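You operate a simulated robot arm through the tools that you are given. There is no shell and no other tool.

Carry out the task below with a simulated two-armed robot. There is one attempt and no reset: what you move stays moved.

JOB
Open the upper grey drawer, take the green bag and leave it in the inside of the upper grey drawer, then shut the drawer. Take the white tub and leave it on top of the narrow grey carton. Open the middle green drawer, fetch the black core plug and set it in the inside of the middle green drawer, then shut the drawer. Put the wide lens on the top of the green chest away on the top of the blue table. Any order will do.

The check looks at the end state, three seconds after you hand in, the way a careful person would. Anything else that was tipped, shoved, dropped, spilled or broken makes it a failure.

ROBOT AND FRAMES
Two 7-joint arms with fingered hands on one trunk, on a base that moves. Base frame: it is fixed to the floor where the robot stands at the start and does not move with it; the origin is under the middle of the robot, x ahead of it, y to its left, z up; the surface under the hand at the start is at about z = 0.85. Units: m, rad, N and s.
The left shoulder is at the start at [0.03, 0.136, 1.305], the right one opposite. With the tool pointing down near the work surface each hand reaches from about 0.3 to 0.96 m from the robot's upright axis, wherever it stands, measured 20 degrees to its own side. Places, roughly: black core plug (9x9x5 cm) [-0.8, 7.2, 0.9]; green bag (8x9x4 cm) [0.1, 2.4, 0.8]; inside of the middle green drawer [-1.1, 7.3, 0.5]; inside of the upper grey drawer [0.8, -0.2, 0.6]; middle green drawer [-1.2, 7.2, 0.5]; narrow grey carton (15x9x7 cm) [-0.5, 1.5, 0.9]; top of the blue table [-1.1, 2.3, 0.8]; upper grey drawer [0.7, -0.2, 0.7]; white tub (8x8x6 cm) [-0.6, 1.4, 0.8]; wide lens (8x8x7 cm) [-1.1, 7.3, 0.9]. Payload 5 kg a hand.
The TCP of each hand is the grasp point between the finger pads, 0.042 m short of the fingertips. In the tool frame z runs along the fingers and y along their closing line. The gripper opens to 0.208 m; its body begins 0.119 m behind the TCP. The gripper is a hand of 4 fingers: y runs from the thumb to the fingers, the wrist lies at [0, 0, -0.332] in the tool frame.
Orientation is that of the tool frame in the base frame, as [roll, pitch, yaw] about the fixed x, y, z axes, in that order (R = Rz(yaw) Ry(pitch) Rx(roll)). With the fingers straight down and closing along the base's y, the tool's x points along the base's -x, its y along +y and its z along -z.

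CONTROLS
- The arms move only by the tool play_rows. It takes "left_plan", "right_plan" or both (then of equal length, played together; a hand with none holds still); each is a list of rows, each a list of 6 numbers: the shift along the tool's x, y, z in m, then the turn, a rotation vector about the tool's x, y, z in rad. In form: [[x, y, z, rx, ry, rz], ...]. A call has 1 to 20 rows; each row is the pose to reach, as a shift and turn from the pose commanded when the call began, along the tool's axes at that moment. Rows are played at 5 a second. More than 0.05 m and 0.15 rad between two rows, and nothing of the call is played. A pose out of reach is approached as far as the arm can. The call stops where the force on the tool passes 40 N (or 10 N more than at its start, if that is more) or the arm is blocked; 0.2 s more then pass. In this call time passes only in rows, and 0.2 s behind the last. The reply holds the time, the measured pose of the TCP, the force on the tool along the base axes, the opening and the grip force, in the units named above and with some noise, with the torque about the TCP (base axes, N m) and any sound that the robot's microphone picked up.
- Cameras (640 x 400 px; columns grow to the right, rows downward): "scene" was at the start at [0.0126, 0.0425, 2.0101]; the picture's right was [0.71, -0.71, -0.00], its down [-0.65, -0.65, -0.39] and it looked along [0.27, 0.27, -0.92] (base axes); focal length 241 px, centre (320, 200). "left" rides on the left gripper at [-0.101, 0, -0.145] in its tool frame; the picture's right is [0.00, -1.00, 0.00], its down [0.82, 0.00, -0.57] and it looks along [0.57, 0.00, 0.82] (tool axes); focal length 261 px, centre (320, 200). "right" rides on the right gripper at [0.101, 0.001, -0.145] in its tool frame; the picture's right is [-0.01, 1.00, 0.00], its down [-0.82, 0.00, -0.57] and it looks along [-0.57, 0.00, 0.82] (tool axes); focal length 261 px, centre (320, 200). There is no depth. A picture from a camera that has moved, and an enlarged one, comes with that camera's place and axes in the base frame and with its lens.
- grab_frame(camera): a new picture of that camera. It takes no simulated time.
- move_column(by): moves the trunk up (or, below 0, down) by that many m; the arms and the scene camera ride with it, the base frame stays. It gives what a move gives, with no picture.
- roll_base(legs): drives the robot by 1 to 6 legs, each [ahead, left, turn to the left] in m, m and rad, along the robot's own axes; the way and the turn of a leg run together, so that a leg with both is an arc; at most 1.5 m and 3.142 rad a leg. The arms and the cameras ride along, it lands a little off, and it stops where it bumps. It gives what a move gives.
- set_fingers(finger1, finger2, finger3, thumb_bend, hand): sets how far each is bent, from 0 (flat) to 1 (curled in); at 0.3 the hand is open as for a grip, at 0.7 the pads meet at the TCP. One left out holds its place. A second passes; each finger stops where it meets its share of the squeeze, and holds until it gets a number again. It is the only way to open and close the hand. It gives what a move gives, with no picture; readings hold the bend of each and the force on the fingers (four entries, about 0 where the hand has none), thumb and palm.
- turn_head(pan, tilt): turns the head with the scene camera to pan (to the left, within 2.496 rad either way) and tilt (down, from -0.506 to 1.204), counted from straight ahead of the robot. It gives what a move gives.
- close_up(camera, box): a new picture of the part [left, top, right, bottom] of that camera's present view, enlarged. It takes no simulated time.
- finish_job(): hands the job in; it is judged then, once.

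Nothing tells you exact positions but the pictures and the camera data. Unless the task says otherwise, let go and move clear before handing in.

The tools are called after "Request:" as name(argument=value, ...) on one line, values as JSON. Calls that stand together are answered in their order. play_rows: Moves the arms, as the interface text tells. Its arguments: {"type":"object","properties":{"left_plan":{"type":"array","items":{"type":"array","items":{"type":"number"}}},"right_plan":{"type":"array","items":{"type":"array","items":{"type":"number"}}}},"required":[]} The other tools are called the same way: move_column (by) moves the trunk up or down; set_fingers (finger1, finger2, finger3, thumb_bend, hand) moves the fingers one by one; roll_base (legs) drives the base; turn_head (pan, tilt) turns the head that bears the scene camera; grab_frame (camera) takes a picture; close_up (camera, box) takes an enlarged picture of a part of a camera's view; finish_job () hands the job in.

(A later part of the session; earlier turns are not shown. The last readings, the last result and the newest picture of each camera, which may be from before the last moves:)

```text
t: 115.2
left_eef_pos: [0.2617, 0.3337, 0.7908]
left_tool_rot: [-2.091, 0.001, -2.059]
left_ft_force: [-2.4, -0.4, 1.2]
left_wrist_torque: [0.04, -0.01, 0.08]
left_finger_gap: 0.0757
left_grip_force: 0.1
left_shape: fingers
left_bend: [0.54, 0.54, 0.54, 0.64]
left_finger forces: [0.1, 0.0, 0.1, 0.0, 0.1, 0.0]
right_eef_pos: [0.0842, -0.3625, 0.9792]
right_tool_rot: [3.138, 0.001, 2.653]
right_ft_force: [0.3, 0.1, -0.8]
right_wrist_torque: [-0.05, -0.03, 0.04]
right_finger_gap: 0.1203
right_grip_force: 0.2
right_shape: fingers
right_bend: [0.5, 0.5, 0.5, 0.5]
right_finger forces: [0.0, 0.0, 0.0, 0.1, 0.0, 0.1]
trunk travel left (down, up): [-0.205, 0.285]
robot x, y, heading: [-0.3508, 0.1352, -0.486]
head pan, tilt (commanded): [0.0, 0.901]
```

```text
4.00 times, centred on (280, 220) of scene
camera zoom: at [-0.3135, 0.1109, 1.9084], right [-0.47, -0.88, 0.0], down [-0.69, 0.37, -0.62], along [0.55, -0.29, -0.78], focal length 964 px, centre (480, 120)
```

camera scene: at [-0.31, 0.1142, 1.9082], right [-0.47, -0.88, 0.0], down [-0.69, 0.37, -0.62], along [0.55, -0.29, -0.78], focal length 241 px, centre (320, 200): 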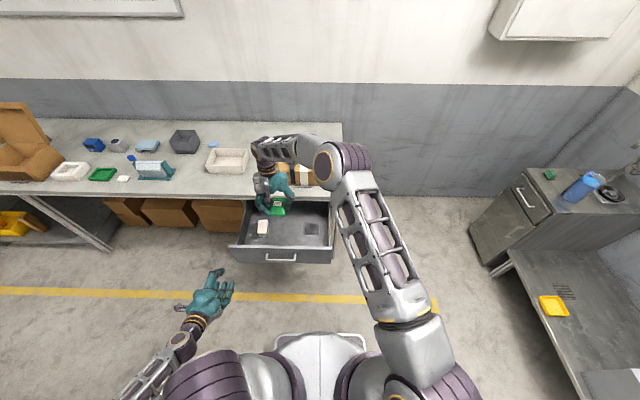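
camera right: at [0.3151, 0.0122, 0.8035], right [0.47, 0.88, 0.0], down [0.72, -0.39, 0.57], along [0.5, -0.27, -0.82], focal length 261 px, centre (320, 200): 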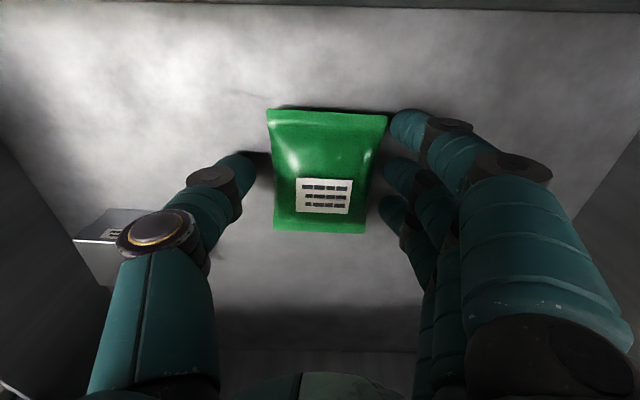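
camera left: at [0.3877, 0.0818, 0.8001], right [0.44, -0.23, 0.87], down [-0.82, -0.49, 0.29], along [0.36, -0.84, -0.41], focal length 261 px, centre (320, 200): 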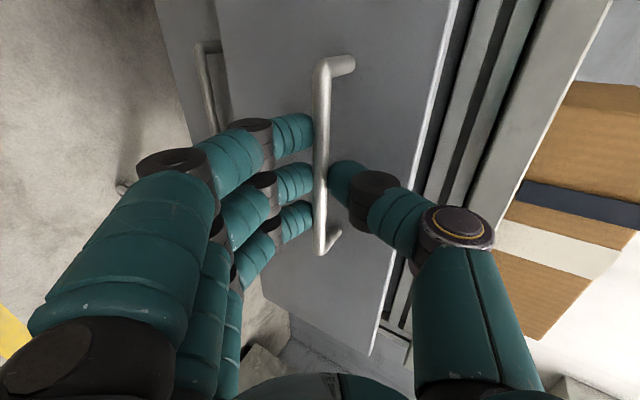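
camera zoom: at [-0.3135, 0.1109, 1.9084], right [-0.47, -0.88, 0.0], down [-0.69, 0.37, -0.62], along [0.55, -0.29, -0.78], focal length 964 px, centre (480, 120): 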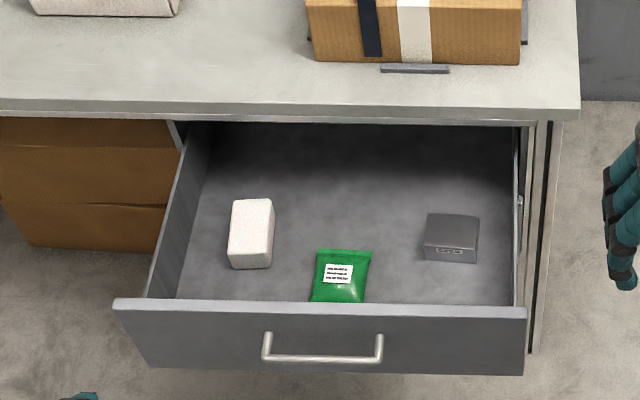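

The green bag lies flat in the drawer in front of the other two items. Now I'll bring the left hand back to the handle to push the drawer shut.

Request:
play_rows(left_plan=[[0.04, 0, 0, 0, 0, 0], [0.08, 0, 0, 0, 0, 0], [0.12, 0, 0, 0, 0, 0], [0.16, 0, 0.003, 0, 0, 0], [0.2, 0, 0.005, 0, 0, 0], [0.24, 0, 0.01, 0, 0, 0], [0.26, 0, 0.04, 0, 0, 0], [0.26, 0, 0.075, 0, 0, 0], [0.26, 0, 0.095, 0, 0, 0]])

Request:
grab_frame(camera="left")

```text
t: 117.2
left_eef_pos: [0.2166, 0.0657, 0.7433]
left_tool_rot: [-2.093, 0.001, -2.059]
left_ft_force: [-0.2, 1.1, 0.4]
left_wrist_torque: [-0.02, 0.03, -0.04]
left_finger_gap: 0.0757
left_grip_force: 0.1
left_shape: fingers
left_bend: [0.54, 0.54, 0.54, 0.64]
left_finger forces: [0.0, 0.1, 0.0, 0.1, 0.1, 0.0]
right_eef_pos: [0.0841, -0.3621, 0.9795]
right_tool_rot: [3.141, -0.001, 2.653]
right_ft_force: [-0.2, 0.2, 0.3]
right_wrist_torque: [0.0, 0.01, -0.03]
right_finger_gap: 0.1202
right_grip_force: 0.0
right_shape: fingers
right_bend: [0.5, 0.5, 0.5, 0.5]
right_finger forces: [0.1, 0.0, 0.0, 0.0, 0.1, 0.1]
trunk travel left (down, up): [-0.205, 0.285]
robot x, y, heading: [-0.3533, 0.1311, -0.486]
head pan, tilt (commanded): [0.0, 0.901]
```

```text
taken
camera left: at [0.1537, 0.2148, 0.8157], right [0.44, -0.23, 0.87], down [-0.82, -0.49, 0.29], along [0.36, -0.84, -0.41], focal length 261 px, centre (320, 200)
```

left: 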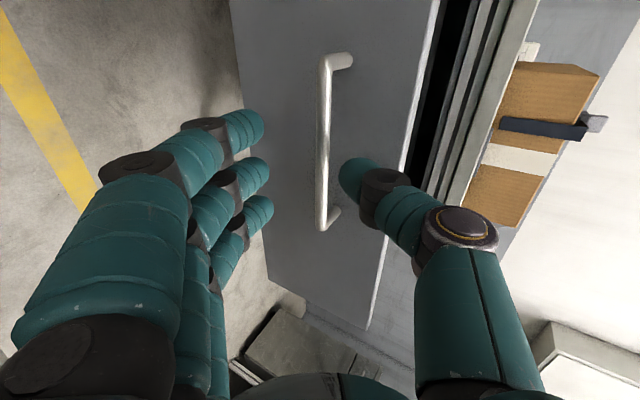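

The bar is again between the fingers and thumb. I'll advance and grip it.

Request:
play_rows(left_plan=[[0, -0.001, 0.018, 0, 0, 0], [0, -0.001, 0.033, 0, 0, 0]])

Request:
set_fingers(hand="left", finger1=0.78, finger2=0.78, finger3=0.78, thumb_bend=0.72)

```text
t: 117.8
left_eef_pos: [0.2408, 0.0532, 0.7273]
left_tool_rot: [-2.092, -0.002, -2.06]
left_ft_force: [0.4, 0.3, 0.2]
left_wrist_torque: [-0.04, 0.0, -0.01]
left_finger_gap: 0.0755
left_grip_force: 0.0
left_shape: fingers
left_bend: [0.54, 0.54, 0.54, 0.64]
left_finger forces: [0.0, 0.1, 0.1, 0.1, 0.0, 0.0]
right_eef_pos: [0.0834, -0.3617, 0.9795]
right_tool_rot: [3.141, 0.001, 2.655]
right_ft_force: [-0.1, -0.3, 0.0]
right_wrist_torque: [-0.03, 0.03, 0.0]
right_finger_gap: 0.1205
right_grip_force: 0.0
right_shape: fingers
right_bend: [0.5, 0.5, 0.5, 0.5]
right_finger forces: [0.1, 0.1, 0.0, 0.0, 0.0, 0.0]
trunk travel left (down, up): [-0.205, 0.285]
robot x, y, heading: [-0.3542, 0.1356, -0.492]
head pan, tilt (commanded): [0.0, 0.901]
```

```text
t: 118.8
left_eef_pos: [0.2408, 0.0538, 0.7263]
left_tool_rot: [-2.095, 0.0, -2.059]
left_ft_force: [-2.6, -2.0, -19.5]
left_wrist_torque: [0.13, 0.32, -0.05]
left_finger_gap: 0.0347
left_grip_force: 21.7
left_shape: fingers
left_bend: [0.69, 0.69, 0.69, 0.71]
left_finger forces: [10.3, 10.7, 10.7, 0.1, 11.0, 0.0]
right_eef_pos: [0.0837, -0.3618, 0.979]
right_tool_rot: [-3.141, 0.0, 2.653]
right_ft_force: [-0.6, 0.6, -0.8]
right_wrist_torque: [-0.01, 0.01, -0.03]
right_finger_gap: 0.1202
right_grip_force: 0.1
right_shape: fingers
right_bend: [0.5, 0.5, 0.5, 0.5]
right_finger forces: [0.2, 0.1, 0.0, 0.0, 0.0, 0.0]
trunk travel left (down, up): [-0.205, 0.285]
robot x, y, heading: [-0.3526, 0.1333, -0.489]
head pan, tilt (commanded): [0.0, 0.901]
```

The handle is gripped. I'll push the drawer slowly most of the way in.

Request:
play_rows(left_plan=[[0.0005, -0.008, 0.0182, 0, 0, 0], [0.001, -0.018, 0.0355, 0, 0, 0], [0.002, -0.028, 0.0528, 0, 0, 0], [0.003, -0.038, 0.0702, 0, 0, 0], [0.0035, -0.048, 0.0875, 0, 0, 0], [0.004, -0.058, 0.1048, 0, 0, 0], [0.005, -0.068, 0.1221, 0, 0, 0], [0.0055, -0.078, 0.1394, 0, 0, 0], [0.006, -0.088, 0.1567, 0, 0, 0], [0.0065, -0.098, 0.1741, 0, 0, 0], [0.007, -0.108, 0.1914, 0, 0, 0], [0.0075, -0.118, 0.2087, 0, 0, 0], [0.008, -0.128, 0.226, 0, 0, 0], [0.0085, -0.138, 0.2433, 0, 0, 0]])

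Request:
close_up(camera="scene", box=[220, 170, 340, 270])

```text
t: 121.8
left_eef_pos: [0.4858, -0.0864, 0.7254]
left_tool_rot: [-2.092, 0.0, -2.059]
left_ft_force: [4.6, 4.1, -9.9]
left_wrist_torque: [0.15, 0.1, 0.15]
left_finger_gap: 0.0347
left_grip_force: 19.1
left_shape: fingers
left_bend: [0.69, 0.69, 0.69, 0.69]
left_finger forces: [8.3, 8.5, 8.8, 0.0, 13.2, 0.0]
right_eef_pos: [0.0842, -0.3612, 0.9787]
right_tool_rot: [-3.141, -0.001, 2.654]
right_ft_force: [-0.3, 0.1, 1.1]
right_wrist_torque: [-0.01, 0.07, -0.01]
right_finger_gap: 0.1206
right_grip_force: 0.0
right_shape: fingers
right_bend: [0.5, 0.5, 0.5, 0.5]
right_finger forces: [0.0, 0.0, 0.0, 0.0, 0.0, 0.0]
trunk travel left (down, up): [-0.205, 0.285]
robot x, y, heading: [-0.3533, 0.1352, -0.488]
head pan, tilt (commanded): [0.0, 0.901]
```

```text
4.00 times, centred on (280, 220) of scene
camera zoom: at [-0.3098, 0.1119, 1.9082], right [-0.47, -0.88, 0.0], down [-0.69, 0.37, -0.62], along [0.55, -0.29, -0.78], focal length 964 px, centre (480, 120)
```

zoom: 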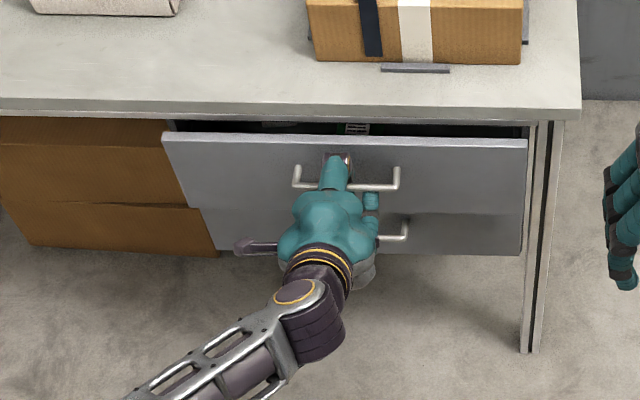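

About 2 cm remain. I'll push gently until it seats.

Request:
play_rows(left_plan=[[0, -0.003, 0.0052, 0, 0, 0], [0, -0.006, 0.0104, 0, 0, 0], [0, -0.009, 0.0156, 0, 0, 0], [0, -0.011, 0.019, 0, 0, 0], [0, -0.0125, 0.0217, 0, 0, 0]])

Request:
close_up(camera="scene", box=[220, 170, 340, 270])

Request:
grab_frame(camera="left")

```text
t: 123.0
left_eef_pos: [0.5075, -0.0978, 0.7248]
left_tool_rot: [-2.093, -0.001, -2.06]
left_ft_force: [5.3, 4.7, -11.0]
left_wrist_torque: [0.16, 0.1, 0.18]
left_finger_gap: 0.0343
left_grip_force: 18.8
left_shape: fingers
left_bend: [0.69, 0.69, 0.69, 0.69]
left_finger forces: [8.3, 8.4, 8.7, 0.1, 12.8, 0.1]
right_eef_pos: [0.0856, -0.3619, 0.9798]
right_tool_rot: [-3.141, 0.001, 2.651]
right_ft_force: [-0.3, -0.1, -0.7]
right_wrist_torque: [0.02, 0.03, -0.01]
right_finger_gap: 0.1204
right_grip_force: 0.1
right_shape: fingers
right_bend: [0.5, 0.5, 0.5, 0.5]
right_finger forces: [0.0, 0.0, 0.1, 0.1, 0.0, 0.1]
trunk travel left (down, up): [-0.205, 0.285]
robot x, y, heading: [-0.3525, 0.1296, -0.485]
head pan, tilt (commanded): [0.0, 0.901]
```

```text
4.00 times, centred on (280, 220) of scene
camera zoom: at [-0.3102, 0.112, 1.9082], right [-0.47, -0.88, 0.0], down [-0.69, 0.37, -0.62], along [0.55, -0.29, -0.78], focal length 964 px, centre (480, 120)
```

zoom: 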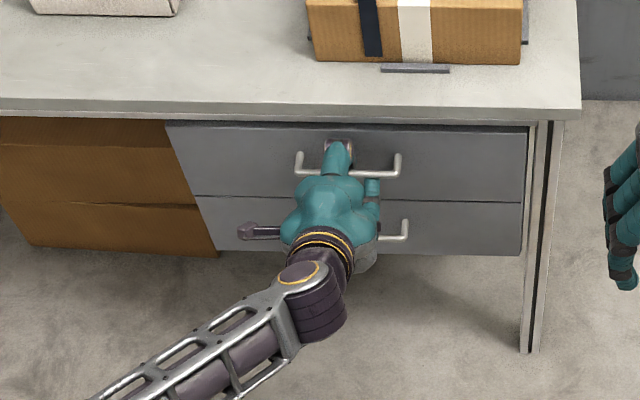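

```text
taken
camera left: at [0.4443, 0.0506, 0.7979], right [0.44, -0.23, 0.87], down [-0.82, -0.49, 0.29], along [0.36, -0.84, -0.41], focal length 261 px, centre (320, 200)
```

left: 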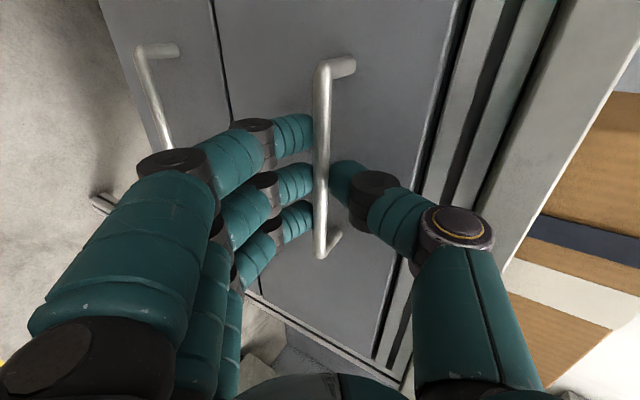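

It looks shut, but I felt no end stop. I'll push a little more until resistance appears.

Request:
play_rows(left_plan=[[0, -0.002, 0.0035, 0, 0, 0], [0, -0.004, 0.007, 0, 0, 0], [0, -0.006, 0.0104, 0, 0, 0]])

```text
t: 123.8
left_eef_pos: [0.5166, -0.1041, 0.7241]
left_tool_rot: [-2.095, -0.002, -2.062]
left_ft_force: [0.1, 3.1, -22.4]
left_wrist_torque: [0.13, 0.3, 0.03]
left_finger_gap: 0.0303
left_grip_force: 13.0
left_shape: fingers
left_bend: [0.71, 0.71, 0.71, 0.71]
left_finger forces: [7.5, 7.6, 7.1, 0.1, 4.0, 0.1]
right_eef_pos: [0.0842, -0.3617, 0.979]
right_tool_rot: [-3.141, 0.002, 2.651]
right_ft_force: [0.0, -0.4, -0.2]
right_wrist_torque: [0.05, -0.03, 0.02]
right_finger_gap: 0.1202
right_grip_force: 0.0
right_shape: fingers
right_bend: [0.5, 0.5, 0.5, 0.5]
right_finger forces: [0.1, 0.0, 0.0, 0.0, 0.0, 0.1]
trunk travel left (down, up): [-0.205, 0.285]
robot x, y, heading: [-0.3507, 0.1312, -0.488]
head pan, tilt (commanded): [0.0, 0.901]
```

The pads slid on the bar, so the drawer is against its stop. I'll open the hand and back away carefully.

Request:
set_fingers(hand="left", finger1=0.5, finger2=0.5, finger3=0.5, thumb_bend=0.63)

Request:
play_rows(left_plan=[[0, 0, -0.015, 0, 0, 0], [0, 0, -0.035, 0, 0, 0], [0, 0, -0.06, 0, 0, 0], [0, 0, -0.09, 0, 0, 0], [0, 0, -0.13, 0, 0, 0]])

Request:
grab_frame(camera="left")

Request:
close_up(camera="scene", box=[220, 170, 340, 270])

```text
t: 124.8
left_eef_pos: [0.5149, -0.1049, 0.7282]
left_tool_rot: [-2.091, 0.001, -2.062]
left_ft_force: [-23.8, 6.4, 4.0]
left_wrist_torque: [-0.05, 0.01, -0.5]
left_finger_gap: 0.0726
left_grip_force: 11.6
left_shape: fingers
left_bend: [0.5, 0.5, 0.5, 0.67]
left_finger forces: [0.1, 0.0, 0.0, 0.0, 23.2, 0.1]
right_eef_pos: [0.0825, -0.3616, 0.9814]
right_tool_rot: [-3.141, 0.002, 2.649]
right_ft_force: [1.2, -0.2, -0.2]
right_wrist_torque: [0.03, -0.02, 0.0]
right_finger_gap: 0.1204
right_grip_force: 0.1
right_shape: fingers
right_bend: [0.5, 0.5, 0.5, 0.5]
right_finger forces: [0.0, 0.0, 0.0, 0.0, 0.1, 0.1]
trunk travel left (down, up): [-0.205, 0.285]
robot x, y, heading: [-0.3513, 0.1281, -0.482]
head pan, tilt (commanded): [0.0, 0.901]
```

```text
t: 126.0
left_eef_pos: [0.4163, -0.0494, 0.7904]
left_tool_rot: [-2.092, 0.0, -2.06]
left_ft_force: [-1.3, 0.6, 0.4]
left_wrist_torque: [0.03, 0.03, 0.04]
left_finger_gap: 0.0876
left_grip_force: 0.1
left_shape: fingers
left_bend: [0.5, 0.5, 0.5, 0.63]
left_finger forces: [0.0, 0.0, 0.1, 0.1, 0.0, 0.1]
right_eef_pos: [0.083, -0.3614, 0.9795]
right_tool_rot: [3.14, 0.002, 2.65]
right_ft_force: [-0.3, 0.5, -0.4]
right_wrist_torque: [-0.06, -0.02, -0.01]
right_finger_gap: 0.1204
right_grip_force: 0.1
right_shape: fingers
right_bend: [0.5, 0.5, 0.5, 0.5]
right_finger forces: [0.0, 0.0, 0.1, 0.0, 0.0, 0.0]
trunk travel left (down, up): [-0.205, 0.285]
robot x, y, heading: [-0.3542, 0.1326, -0.492]
head pan, tilt (commanded): [0.0, 0.901]
```

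```text
taken
camera left: at [0.3538, 0.0989, 0.864], right [0.44, -0.23, 0.87], down [-0.82, -0.49, 0.29], along [0.36, -0.84, -0.41], focal length 261 px, centre (320, 200)
```

left: 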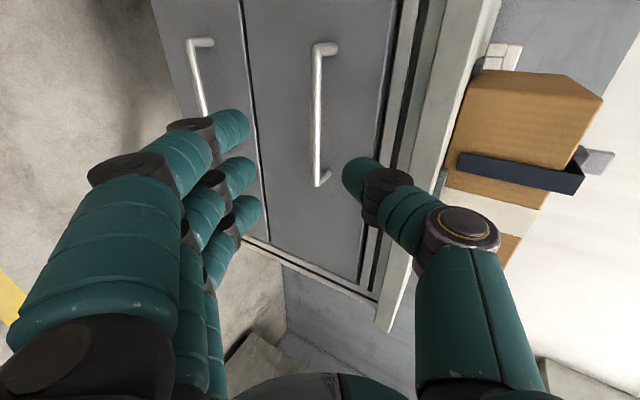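

```text
4.00 times, centred on (280, 220) of scene
camera zoom: at [-0.313, 0.113, 1.9084], right [-0.47, -0.88, 0.0], down [-0.69, 0.37, -0.62], along [0.55, -0.29, -0.78], focal length 964 px, centre (480, 120)
```

zoom: 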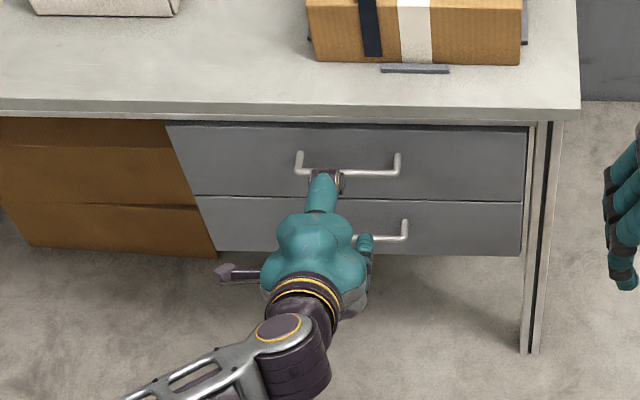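

The upper grey drawer is shut again with the bag inside. Next I'll tuck both hands in, raise the trunk and head for the green chest across the room.

Request:
play_rows(left_plan=[[-0.01, -0.0024, -0.0378, 0, 0, 0], [-0.02, -0.0048, -0.0756, 0, 0, 0], [-0.03, -0.0072, -0.1133, 0, 0, 0], [-0.04, -0.0096, -0.1511, 0, 0, 0], [-0.05, -0.012, -0.1889, 0, 0, 0], [-0.06, -0.0145, -0.2267, 0, 0, 0], [-0.07, -0.0169, -0.2645, 0, 0, 0], [-0.08, -0.0193, -0.3022, 0, 0, 0], [-0.09, -0.0217, -0.34, 0, 0, 0], [-0.1, -0.0241, -0.3778, 0, 0, 0]], right_plan=[[0.015, -0.005, 0, 0, 0, 0], [0.03, -0.01, 0, 0, 0, 0], [0.045, -0.015, 0, 0, 0, 0], [0.06, -0.02, 0, 0, 0, 0], [0.075, -0.025, 0, 0, 0, 0], [0.09, -0.03, 0, 0, 0, 0], [0.105, -0.035, 0, 0, 0, 0], [0.12, -0.04, 0, 0, 0, 0], [0.135, -0.045, 0, 0, 0, 0], [0.15, -0.05, 0, 0, 0, 0]])

Request:
move_column(by=0.25)

Request:
turn_head(pan=1.2, tilt=0.5)

Request:
grab_frame(camera="scene")

```text
t: 128.2
left_eef_pos: [0.246, 0.1945, 0.9282]
left_tool_rot: [-2.088, -0.003, -2.064]
left_ft_force: [-0.7, 0.9, 0.0]
left_wrist_torque: [-0.08, -0.04, -0.07]
left_finger_gap: 0.0882
left_grip_force: 0.0
left_shape: fingers
left_bend: [0.5, 0.5, 0.5, 0.63]
left_finger forces: [0.0, 0.0, 0.0, 0.0, 0.1, 0.0]
left hand out of reach, approached as far as the arm can: row 7, 8, 9, 10
right_eef_pos: [-0.0747, -0.335, 0.9802]
right_tool_rot: [-3.142, 0.003, 2.65]
right_ft_force: [-1.3, 0.5, 0.9]
right_wrist_torque: [-0.1, -0.09, 0.02]
right_finger_gap: 0.1202
right_grip_force: 0.1
right_shape: fingers
right_bend: [0.5, 0.5, 0.5, 0.5]
right_finger forces: [0.0, 0.0, 0.0, 0.1, 0.0, 0.0]
trunk travel left (down, up): [-0.205, 0.285]
robot x, y, heading: [-0.3535, 0.1357, -0.491]
head pan, tilt (commanded): [0.0, 0.901]
```

```text
t: 130.8
left_eef_pos: [0.2487, 0.1936, 1.1764]
left_tool_rot: [-2.089, 0.0, -2.061]
left_ft_force: [0.0, -0.3, -0.7]
left_wrist_torque: [0.04, -0.04, 0.0]
left_finger_gap: 0.0883
left_grip_force: 0.1
left_shape: fingers
left_bend: [0.5, 0.5, 0.5, 0.63]
left_finger forces: [0.0, 0.0, 0.1, 0.0, 0.0, 0.0]
right_eef_pos: [-0.0725, -0.3359, 1.2295]
right_tool_rot: [3.14, 0.001, 2.65]
right_ft_force: [0.0, 0.2, 0.0]
right_wrist_torque: [0.0, 0.0, 0.01]
right_finger_gap: 0.1205
right_grip_force: 0.0
right_shape: fingers
right_bend: [0.5, 0.5, 0.5, 0.5]
right_finger forces: [0.1, 0.1, 0.1, 0.1, 0.0, 0.0]
trunk travel left (down, up): [-0.455, 0.035]
robot x, y, heading: [-0.3544, 0.1342, -0.49]
head pan, tilt (commanded): [0.0, 0.901]
```

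```text
t: 132.2
left_eef_pos: [0.2483, 0.1929, 1.177]
left_tool_rot: [-2.091, 0.0, -2.062]
left_ft_force: [0.0, 0.6, 0.2]
left_wrist_torque: [0.02, 0.04, -0.04]
left_finger_gap: 0.0882
left_grip_force: 0.1
left_shape: fingers
left_bend: [0.5, 0.5, 0.5, 0.63]
left_finger forces: [0.1, 0.1, 0.0, 0.0, 0.0, 0.1]
right_eef_pos: [-0.073, -0.3363, 1.2274]
right_tool_rot: [-3.141, 0.0, 2.65]
right_ft_force: [0.8, -0.2, 0.2]
right_wrist_torque: [-0.02, -0.01, 0.03]
right_finger_gap: 0.1205
right_grip_force: 0.1
right_shape: fingers
right_bend: [0.5, 0.5, 0.5, 0.5]
right_finger forces: [0.1, 0.1, 0.0, 0.0, 0.0, 0.0]
trunk travel left (down, up): [-0.455, 0.035]
robot x, y, heading: [-0.3511, 0.1342, -0.487]
head pan, tilt (commanded): [1.201, 0.499]
```

```text
taken
camera scene: at [-0.3095, 0.2071, 2.1922], right [0.65, -0.76, 0.0], down [-0.36, -0.31, -0.88], along [0.67, 0.57, -0.48], focal length 241 px, centre (320, 200)
```

scene: 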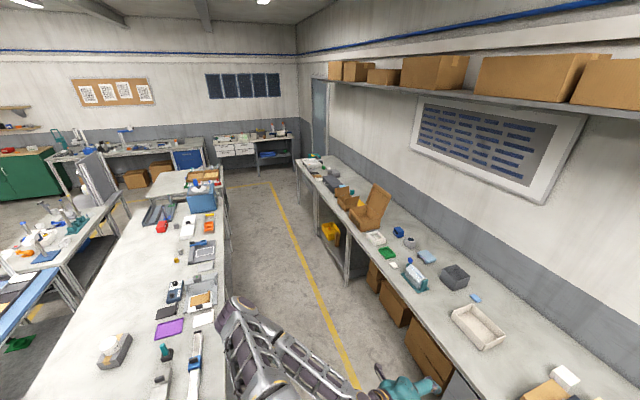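

The aisle runs clear to the far end, where I should be able to turn left towards the green chest. I'll step into the aisle, turn along it and drive.

Request:
roll_base(legs=[[0.33, 0, 0], [0, 0, 1.565], [1.5, 0, 0]])

Request:
turn_head(pan=0.4, tilt=0.5)

Request:
grab_frame(camera="scene")

```text
t: 145.2
left_eef_pos: [0.599, 1.8908, 1.1771]
left_tool_rot: [-2.091, -0.001, -0.501]
left_ft_force: [0.0, 0.1, 0.8]
left_wrist_torque: [0.03, 0.03, -0.03]
left_finger_gap: 0.0884
left_grip_force: 0.1
left_shape: fingers
left_bend: [0.5, 0.5, 0.5, 0.63]
left_finger forces: [0.0, 0.0, 0.0, 0.0, 0.0, 0.0]
right_eef_pos: [1.1256, 1.5649, 1.2295]
right_tool_rot: [-3.141, -0.001, -2.073]
right_ft_force: [0.2, -0.1, 0.3]
right_wrist_torque: [0.0, -0.01, -0.03]
right_finger_gap: 0.1206
right_grip_force: 0.1
right_shape: fingers
right_bend: [0.5, 0.5, 0.5, 0.5]
right_finger forces: [0.0, 0.1, 0.0, 0.0, 0.0, 0.0]
trunk travel left (down, up): [-0.455, 0.035]
robot x, y, heading: [0.6523, 1.29, 1.072]
head pan, tilt (commanded): [1.201, 0.499]
```

```text
t: 146.3
left_eef_pos: [0.599, 1.8924, 1.1767]
left_tool_rot: [-2.092, 0.001, -0.502]
left_ft_force: [0.6, 0.3, -0.3]
left_wrist_torque: [0.01, -0.02, -0.01]
left_finger_gap: 0.0881
left_grip_force: 0.1
left_shape: fingers
left_bend: [0.5, 0.5, 0.5, 0.63]
left_finger forces: [0.0, 0.0, 0.1, 0.0, 0.0, 0.0]
right_eef_pos: [1.1243, 1.5654, 1.2284]
right_tool_rot: [3.141, -0.001, -2.071]
right_ft_force: [-1.3, 0.4, 0.3]
right_wrist_torque: [0.02, -0.03, 0.0]
right_finger_gap: 0.1206
right_grip_force: 0.0
right_shape: fingers
right_bend: [0.5, 0.5, 0.5, 0.5]
right_finger forces: [0.0, 0.0, 0.0, 0.0, 0.0, 0.0]
trunk travel left (down, up): [-0.455, 0.035]
robot x, y, heading: [0.6531, 1.2896, 1.069]
head pan, tilt (commanded): [0.4, 0.499]
```

```text
taken
camera scene: at [0.6496, 1.3551, 2.1922], right [0.99, -0.1, 0.0], down [-0.05, -0.48, -0.88], along [0.09, 0.87, -0.48], focal length 241 px, centre (320, 200)
```

scene: 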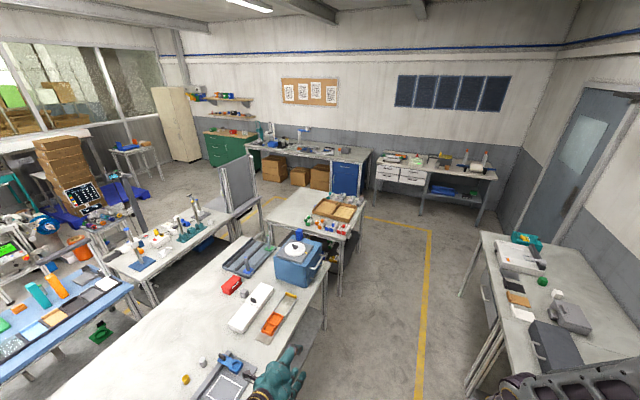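

From here I can see the green chest by the far wall, a grey-panelled seat in front of it and the yellow-lined lane. I'll zoom in to plan the route.

Request:
close_up(camera="scene", box=[170, 110, 390, 250])

Request:
close_up(camera="scene", box=[190, 115, 290, 180])

```text
2.86 times, centred on (280, 180) of scene
camera zoom: at [0.6496, 1.3551, 2.1922], right [0.99, -0.1, 0.0], down [-0.05, -0.48, -0.88], along [0.09, 0.87, -0.48], focal length 688 px, centre (434, 257)
```

zoom: 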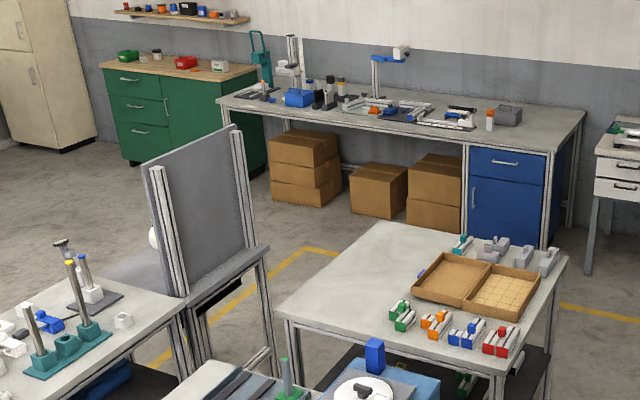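

```text
6.15 times, centred on (240, 148) of scene
camera zoom: at [0.6496, 1.3551, 2.1922], right [0.99, -0.1, 0.0], down [-0.05, -0.48, -0.88], along [0.09, 0.87, -0.48], focal length 1482 px, centre (812, 523)
```

zoom: 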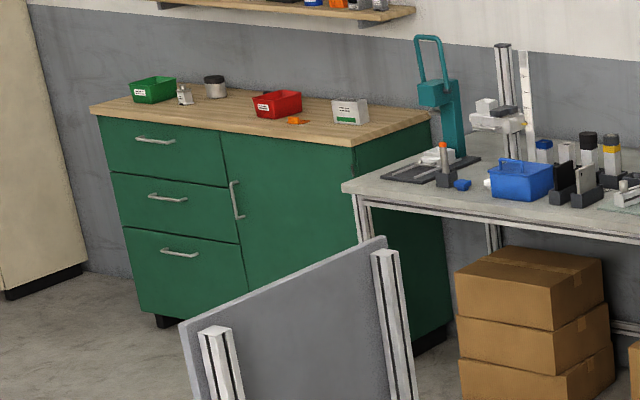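

The lane between the white-top table and the far wall bench is about 1.4 m wide, so I can drive up the aisle and then slide left to the chest. First I'll go straight up the aisle.

Request:
roll_base(legs=[[1.5, 0, 0], [1.5, 0, 0], [0.3, 0, 0]])

Request:
turn_head(pan=1.2, tilt=0.6)

Request:
grab_frame(camera="scene")

```text
t: 162.4
left_eef_pos: [2.1795, 4.7774, 1.1769]
left_tool_rot: [-2.092, -0.001, -0.504]
left_ft_force: [-0.4, -0.6, -0.8]
left_wrist_torque: [-0.02, -0.01, 0.03]
left_finger_gap: 0.0882
left_grip_force: 0.1
left_shape: fingers
left_bend: [0.5, 0.5, 0.5, 0.63]
left_finger forces: [0.0, 0.0, 0.0, 0.0, 0.0, 0.0]
right_eef_pos: [2.7041, 4.45, 1.2295]
right_tool_rot: [3.141, 0.001, -2.075]
right_ft_force: [-0.3, 0.7, -0.3]
right_wrist_torque: [-0.04, 0.01, -0.05]
right_finger_gap: 0.1202
right_grip_force: 0.1
right_shape: fingers
right_bend: [0.5, 0.5, 0.5, 0.5]
right_finger forces: [0.0, 0.0, 0.0, 0.0, 0.0, 0.1]
trunk travel left (down, up): [-0.455, 0.035]
robot x, y, heading: [2.2327, 4.1758, 1.071]
head pan, tilt (commanded): [0.4, 0.499]
```

```text
t: 163.5
left_eef_pos: [2.1789, 4.7784, 1.1773]
left_tool_rot: [-2.093, -0.001, -0.504]
left_ft_force: [0.0, 0.2, -0.8]
left_wrist_torque: [0.01, -0.01, -0.04]
left_finger_gap: 0.0882
left_grip_force: 0.0
left_shape: fingers
left_bend: [0.5, 0.5, 0.5, 0.63]
left_finger forces: [0.0, 0.0, 0.1, 0.0, 0.1, 0.1]
right_eef_pos: [2.7044, 4.4494, 1.2281]
right_tool_rot: [3.141, -0.001, -2.075]
right_ft_force: [-0.5, 0.0, -0.3]
right_wrist_torque: [-0.02, 0.0, 0.02]
right_finger_gap: 0.1204
right_grip_force: 0.0
right_shape: fingers
right_bend: [0.5, 0.5, 0.5, 0.5]
right_finger forces: [0.1, 0.0, 0.0, 0.0, 0.1, 0.0]
trunk travel left (down, up): [-0.455, 0.035]
robot x, y, heading: [2.2345, 4.177, 1.063]
head pan, tilt (commanded): [1.201, 0.6]
```

```text
taken
camera scene: at [2.1616, 4.2196, 2.1831], right [0.77, 0.64, 0.0], down [0.36, -0.43, -0.82], along [-0.53, 0.63, -0.57], focal length 241 px, centre (320, 200)
```

scene: 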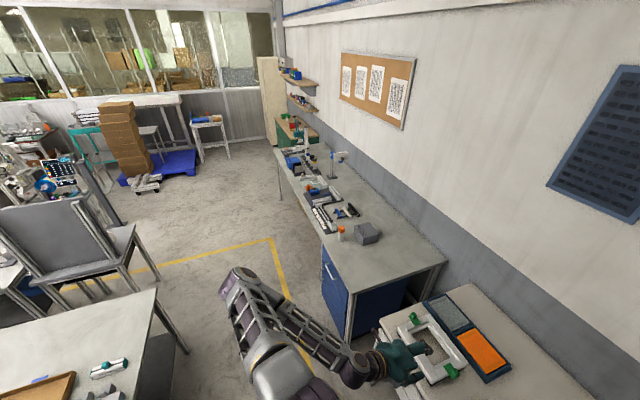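

The lane towards the chest looks clear. I'll back off slightly and slide left along it.

Request:
roll_base(legs=[[-0.1, 0, 0], [0, 1.5, 0], [0, 1.2, 0]])

Request:
turn_head(pan=0.7, tilt=0.6)

Request:
grab_frame(camera="scene")

```text
t: 177.4
left_eef_pos: [-0.2563, 5.9855, 1.1768]
left_tool_rot: [-2.09, 0.0, -0.488]
left_ft_force: [1.7, -0.5, 0.7]
left_wrist_torque: [0.02, 0.0, 0.01]
left_finger_gap: 0.0881
left_grip_force: 0.1
left_shape: fingers
left_bend: [0.5, 0.5, 0.5, 0.63]
left_finger forces: [0.1, 0.0, 0.0, 0.0, 0.0, 0.0]
right_eef_pos: [0.2734, 5.6646, 1.2284]
right_tool_rot: [3.141, 0.0, -2.058]
right_ft_force: [0.0, 0.6, -0.3]
right_wrist_torque: [0.01, -0.04, 0.01]
right_finger_gap: 0.1203
right_grip_force: 0.1
right_shape: fingers
right_bend: [0.5, 0.5, 0.5, 0.5]
right_finger forces: [0.1, 0.1, 0.0, 0.0, 0.1, 0.0]
trunk travel left (down, up): [-0.455, 0.035]
robot x, y, heading: [-0.1976, 5.383, 1.086]
head pan, tilt (commanded): [1.201, 0.6]
```

```text
t: 178.3
left_eef_pos: [-0.2555, 5.9849, 1.1776]
left_tool_rot: [-2.091, -0.001, -0.489]
left_ft_force: [0.5, 0.7, 0.7]
left_wrist_torque: [-0.01, -0.02, 0.04]
left_finger_gap: 0.0882
left_grip_force: 0.0
left_shape: fingers
left_bend: [0.5, 0.5, 0.5, 0.63]
left_finger forces: [0.0, 0.0, 0.1, 0.0, 0.0, 0.0]
right_eef_pos: [0.273, 5.6643, 1.2294]
right_tool_rot: [-3.14, 0.0, -2.06]
right_ft_force: [0.5, -0.7, 0.3]
right_wrist_torque: [0.04, 0.02, -0.01]
right_finger_gap: 0.1199
right_grip_force: 0.0
right_shape: fingers
right_bend: [0.5, 0.5, 0.5, 0.5]
right_finger forces: [0.1, 0.1, 0.0, 0.0, 0.0, 0.0]
trunk travel left (down, up): [-0.455, 0.035]
robot x, y, heading: [-0.1972, 5.3864, 1.081]
head pan, tilt (commanded): [0.7, 0.6]
```

```text
taken
camera scene: at [-0.226, 5.4448, 2.1831], right [0.98, 0.21, 0.0], down [0.12, -0.55, -0.83], along [-0.17, 0.81, -0.56], focal length 241 px, centre (320, 200)
```

scene: 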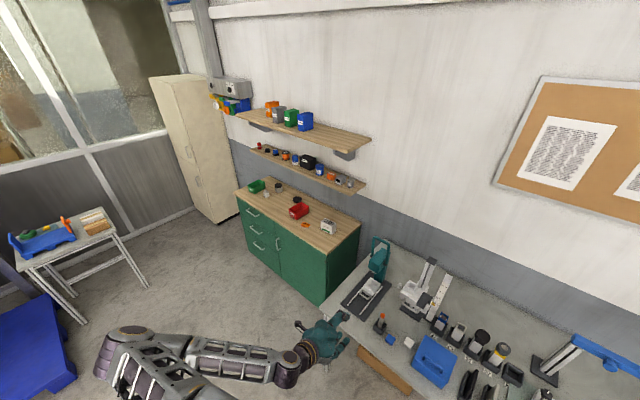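

The green chest is just ahead to the left, and its top is in view. I'll zoom in to identify the lens and the black plug.

Request:
close_up(camera="scene", box=[225, 165, 375, 260])

Request:
close_up(camera="scene", box=[225, 170, 305, 220])

```text
4.21 times, centred on (300, 212) of scene
camera zoom: at [-0.226, 5.4448, 2.1831], right [0.98, 0.21, 0.0], down [0.12, -0.55, -0.83], along [-0.17, 0.81, -0.56], focal length 1014 px, centre (404, 147)
```

zoom: 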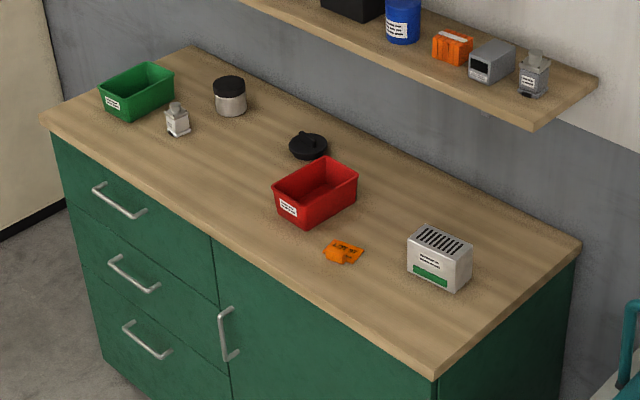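

```text
8.00 times, centred on (265, 195) of scene
camera zoom: at [-0.226, 5.4448, 2.1831], right [0.98, 0.21, 0.0], down [0.12, -0.55, -0.83], along [-0.17, 0.81, -0.56], focal length 1927 px, centre (760, 240)
```

zoom: 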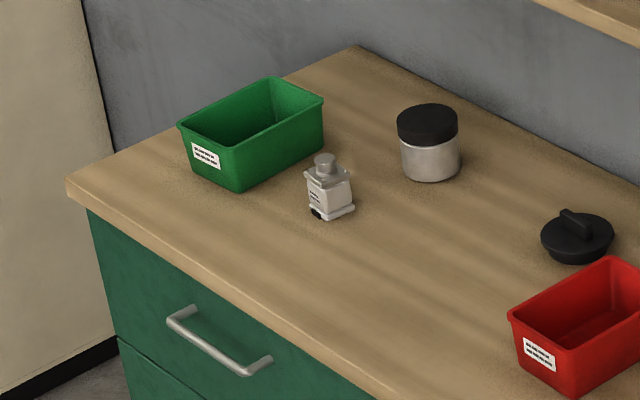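

The wide lens is the silver jar with the black cap, and the black core plug is the black disc with a knob behind the red bin. Both sit under a wall shelf, so I'll need tilted grasps; first I'll slide left to face the drawer section.

Request:
roll_base(legs=[[0, 1.62, 0]])

Request:
turn_head(pan=0.0, tilt=0.75)

Request:
grab_frame(camera="scene")

Request:
close_up(camera="scene", box=[240, 100, 440, 225])

```text
refused: 1.62 is not a number from -1.5 to 1.5
```

```text
t: 179.4
left_eef_pos: [-0.255, 5.9856, 1.1776]
left_tool_rot: [-2.09, 0.001, -0.487]
left_ft_force: [0.1, -0.2, -0.2]
left_wrist_torque: [0.01, 0.02, -0.01]
left_finger_gap: 0.088
left_grip_force: 0.0
left_shape: fingers
left_bend: [0.5, 0.5, 0.5, 0.63]
left_finger forces: [0.1, 0.1, 0.0, 0.0, 0.0, 0.0]
right_eef_pos: [0.2737, 5.6648, 1.2286]
right_tool_rot: [3.141, 0.0, -2.061]
right_ft_force: [-1.1, -0.3, -0.4]
right_wrist_torque: [0.02, 0.02, 0.01]
right_finger_gap: 0.1203
right_grip_force: 0.0
right_shape: fingers
right_bend: [0.5, 0.5, 0.5, 0.5]
right_finger forces: [0.0, 0.0, 0.0, 0.0, 0.0, 0.0]
trunk travel left (down, up): [-0.455, 0.035]
robot x, y, heading: [-0.195, 5.3834, 1.083]
head pan, tilt (commanded): [0.0, 0.75]
```

```text
taken
camera scene: at [-0.1688, 5.4318, 2.1702], right [0.88, -0.47, 0.0], down [-0.32, -0.6, -0.73], along [0.34, 0.65, -0.68], focal length 241 px, centre (320, 200)
```

scene: 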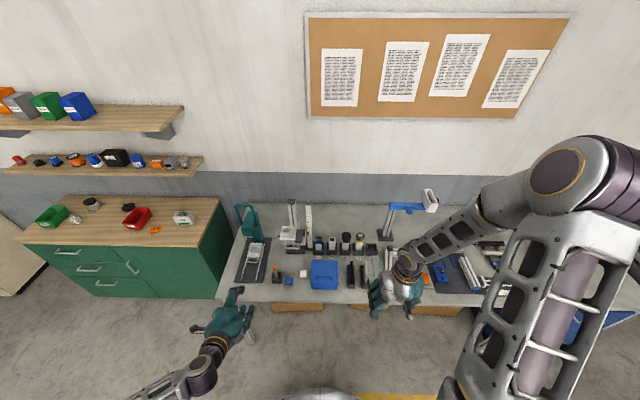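

```text
3.20 times, centred on (340, 162) of scene
camera zoom: at [-0.1688, 5.4318, 2.1702], right [0.88, -0.47, 0.0], down [-0.32, -0.6, -0.73], along [0.34, 0.65, -0.68], focal length 771 px, centre (256, 320)
```

zoom: 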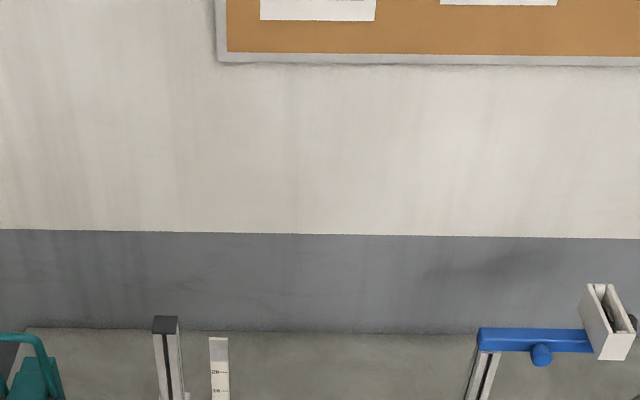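

The slide leg was too long for one command. I'll split it in two.

Request:
roll_base(legs=[[0, 0.85, 0], [0, 0.8, 0]])

Request:
grab_frame(camera="scene")

Request:
close_up(camera="scene", box=[220, 130, 420, 255])

```text
t: 187.8
left_eef_pos: [-1.7142, 6.7586, 1.1768]
left_tool_rot: [-2.092, 0.001, -0.487]
left_ft_force: [-0.7, -0.3, 0.0]
left_wrist_torque: [0.0, -0.01, 0.01]
left_finger_gap: 0.0881
left_grip_force: 0.1
left_shape: fingers
left_bend: [0.5, 0.5, 0.5, 0.63]
left_finger forces: [0.1, 0.0, 0.0, 0.0, 0.1, 0.0]
right_eef_pos: [-1.1863, 6.4409, 1.2291]
right_tool_rot: [-3.141, 0.001, -2.056]
right_ft_force: [0.3, -0.2, -0.7]
right_wrist_torque: [0.02, -0.03, 0.01]
right_finger_gap: 0.1201
right_grip_force: 0.1
right_shape: fingers
right_bend: [0.5, 0.5, 0.5, 0.5]
right_finger forces: [0.0, 0.0, 0.0, 0.0, 0.1, 0.1]
trunk travel left (down, up): [-0.455, 0.035]
robot x, y, heading: [-1.653, 6.1588, 1.082]
head pan, tilt (commanded): [0.0, 0.75]
```

```text
taken
camera scene: at [-1.6272, 6.2061, 2.1702], right [0.88, -0.47, 0.0], down [-0.32, -0.6, -0.73], along [0.34, 0.65, -0.68], focal length 241 px, centre (320, 200)
```

scene: 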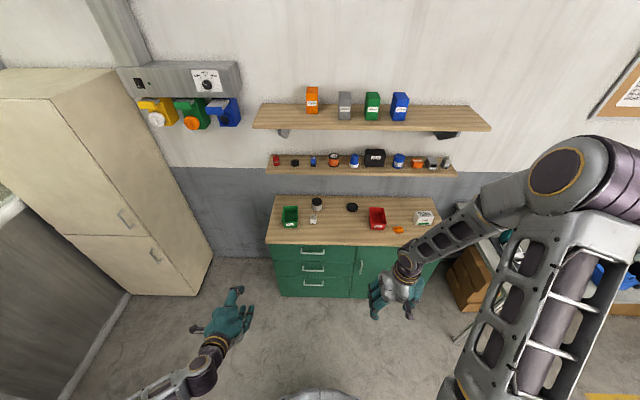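

```text
3.20 times, centred on (320, 192) of scene
camera zoom: at [-1.6272, 6.2061, 2.1702], right [0.88, -0.47, 0.0], down [-0.32, -0.6, -0.73], along [0.34, 0.65, -0.68], focal length 771 px, centre (320, 224)
```

zoom: 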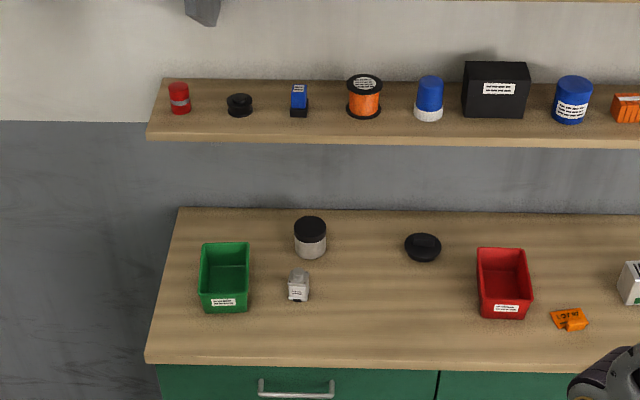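

I'm facing the chest; triangulation puts its top near z = 0.895, the plug at (-0.825, 7.214) and the lens at (-1.051, 7.345), with the shelf underside near z = 1.25. I'll move closer and lower the trunk for the plug.

Request:
roll_base(legs=[[0.42, 0, 0]])

Request:
move_column(by=-0.13)

Request:
grab_frame(camera="scene")

Request:
grab_frame(camera="right")

```text
t: 190.4
left_eef_pos: [-1.5141, 7.1304, 1.177]
left_tool_rot: [-2.093, 0.0, -0.492]
left_ft_force: [0.1, 0.4, -0.3]
left_wrist_torque: [0.0, 0.03, 0.0]
left_finger_gap: 0.0878
left_grip_force: 0.1
left_shape: fingers
left_bend: [0.5, 0.5, 0.5, 0.63]
left_finger forces: [0.0, 0.0, 0.0, 0.0, 0.0, 0.0]
right_eef_pos: [-0.9863, 6.8098, 1.2279]
right_tool_rot: [3.141, 0.0, -2.064]
right_ft_force: [0.0, 0.9, -0.3]
right_wrist_torque: [-0.05, 0.0, 0.02]
right_finger_gap: 0.1206
right_grip_force: 0.1
right_shape: fingers
right_bend: [0.5, 0.5, 0.5, 0.5]
right_finger forces: [0.0, 0.0, 0.1, 0.0, 0.1, 0.0]
trunk travel left (down, up): [-0.455, 0.035]
robot x, y, heading: [-1.4549, 6.53, 1.078]
head pan, tilt (commanded): [0.0, 0.75]
```

```text
t: 192.0
left_eef_pos: [-1.5131, 7.1306, 1.0473]
left_tool_rot: [-2.09, 0.001, -0.491]
left_ft_force: [-0.5, -0.9, 0.7]
left_wrist_torque: [-0.02, 0.02, -0.03]
left_finger_gap: 0.0882
left_grip_force: 0.0
left_shape: fingers
left_bend: [0.5, 0.5, 0.5, 0.63]
left_finger forces: [0.0, 0.1, 0.0, 0.1, 0.1, 0.0]
right_eef_pos: [-0.9864, 6.8093, 1.099]
right_tool_rot: [3.141, 0.0, -2.063]
right_ft_force: [0.7, -0.3, -0.1]
right_wrist_torque: [0.0, 0.0, 0.0]
right_finger_gap: 0.1203
right_grip_force: 0.0
right_shape: fingers
right_bend: [0.5, 0.5, 0.5, 0.5]
right_finger forces: [0.1, 0.1, 0.1, 0.0, 0.0, 0.0]
trunk travel left (down, up): [-0.325, 0.165]
robot x, y, heading: [-1.4531, 6.5301, 1.079]
head pan, tilt (commanded): [0.0, 0.75]
```

```text
taken
camera scene: at [-1.4287, 6.5779, 2.0404], right [0.88, -0.47, 0.0], down [-0.32, -0.6, -0.73], along [0.34, 0.64, -0.68], focal length 241 px, centre (320, 200)
```

scene: 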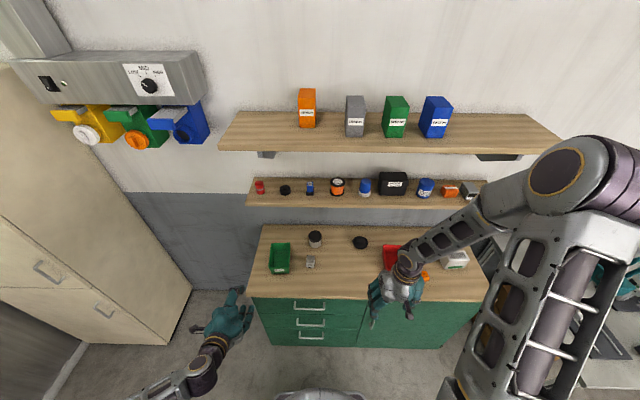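

```text
taken
camera right: at [-1.0354, 6.7205, 1.2436], right [-0.88, 0.48, 0.0], down [0.39, 0.72, 0.57], along [0.27, 0.5, -0.82], focal length 261 px, centre (320, 200)
```

right: 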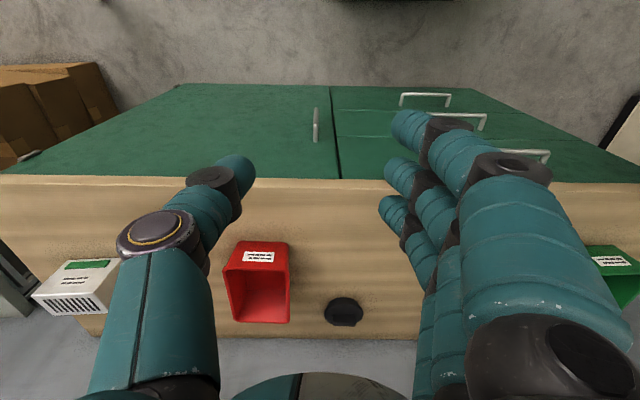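

The plug is visible to the right hand camera and agrees with my estimate. I'll tilt the right hand 30° forward and bring it just behind and above the plug.

Request:
play_rows(right_plan=[[-0.04, 0.005, 0, 0, -0.058, 0], [-0.08, 0.01, 0, 0, -0.116, 0], [-0.12, 0.015, 0.005, 0, -0.174, 0], [-0.16, 0.02, 0.01, 0, -0.233, 0], [-0.2, 0.025, 0.015, 0, -0.291, 0], [-0.24, 0.03, 0.02, 0, -0.349, 0], [-0.28, 0.035, 0.025, 0, -0.407, 0], [-0.325, 0.043, 0.033, 0, -0.465, 0], [-0.369, 0.05, 0.04, 0, -0.5236, 0]])

Request:
grab_frame(camera="right")

Request:
close_up(camera="scene", box=[260, 160, 460, 285])

```text
t: 194.0
left_eef_pos: [-1.5133, 7.1327, 1.0465]
left_tool_rot: [-2.092, 0.0, -0.492]
left_ft_force: [0.1, -0.3, -0.2]
left_wrist_torque: [0.01, -0.03, 0.0]
left_finger_gap: 0.0881
left_grip_force: 0.1
left_shape: fingers
left_bend: [0.5, 0.5, 0.5, 0.63]
left_finger forces: [0.1, 0.0, 0.0, 0.1, 0.0, 0.0]
right_eef_pos: [-0.8552, 7.1586, 1.0578]
right_tool_rot: [-3.139, 0.524, -2.064]
right_ft_force: [0.2, 0.2, -1.1]
right_wrist_torque: [0.02, 0.07, 0.04]
right_finger_gap: 0.1202
right_grip_force: 0.0
right_shape: fingers
right_bend: [0.5, 0.5, 0.5, 0.5]
right_finger forces: [0.0, 0.1, 0.0, 0.0, 0.1, 0.0]
trunk travel left (down, up): [-0.325, 0.165]
robot x, y, heading: [-1.455, 6.528, 1.078]
head pan, tilt (commanded): [0.0, 0.75]
```

```text
taken
camera right: at [-0.9324, 7.0189, 1.1334], right [-0.88, 0.48, 0.0], down [0.2, 0.37, 0.91], along [0.43, 0.8, -0.42], focal length 261 px, centre (320, 200)
```

right: 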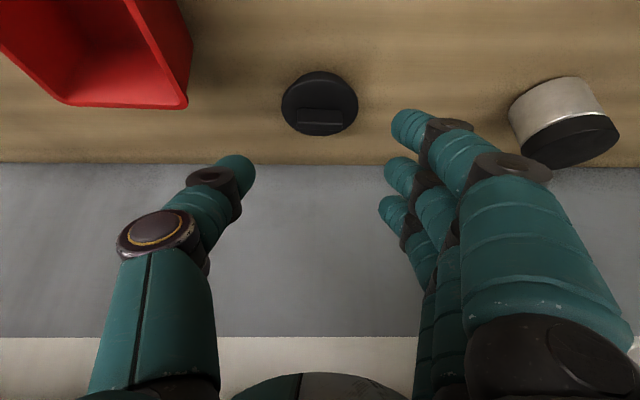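

```text
3.20 times, centred on (360, 222) of scene
camera zoom: at [-1.4287, 6.58, 2.0401], right [0.88, -0.47, 0.0], down [-0.32, -0.6, -0.73], along [0.35, 0.64, -0.68], focal length 771 px, centre (192, 128)
```

zoom: 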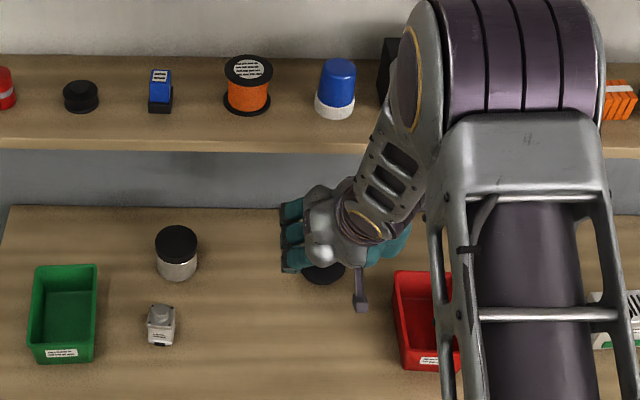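

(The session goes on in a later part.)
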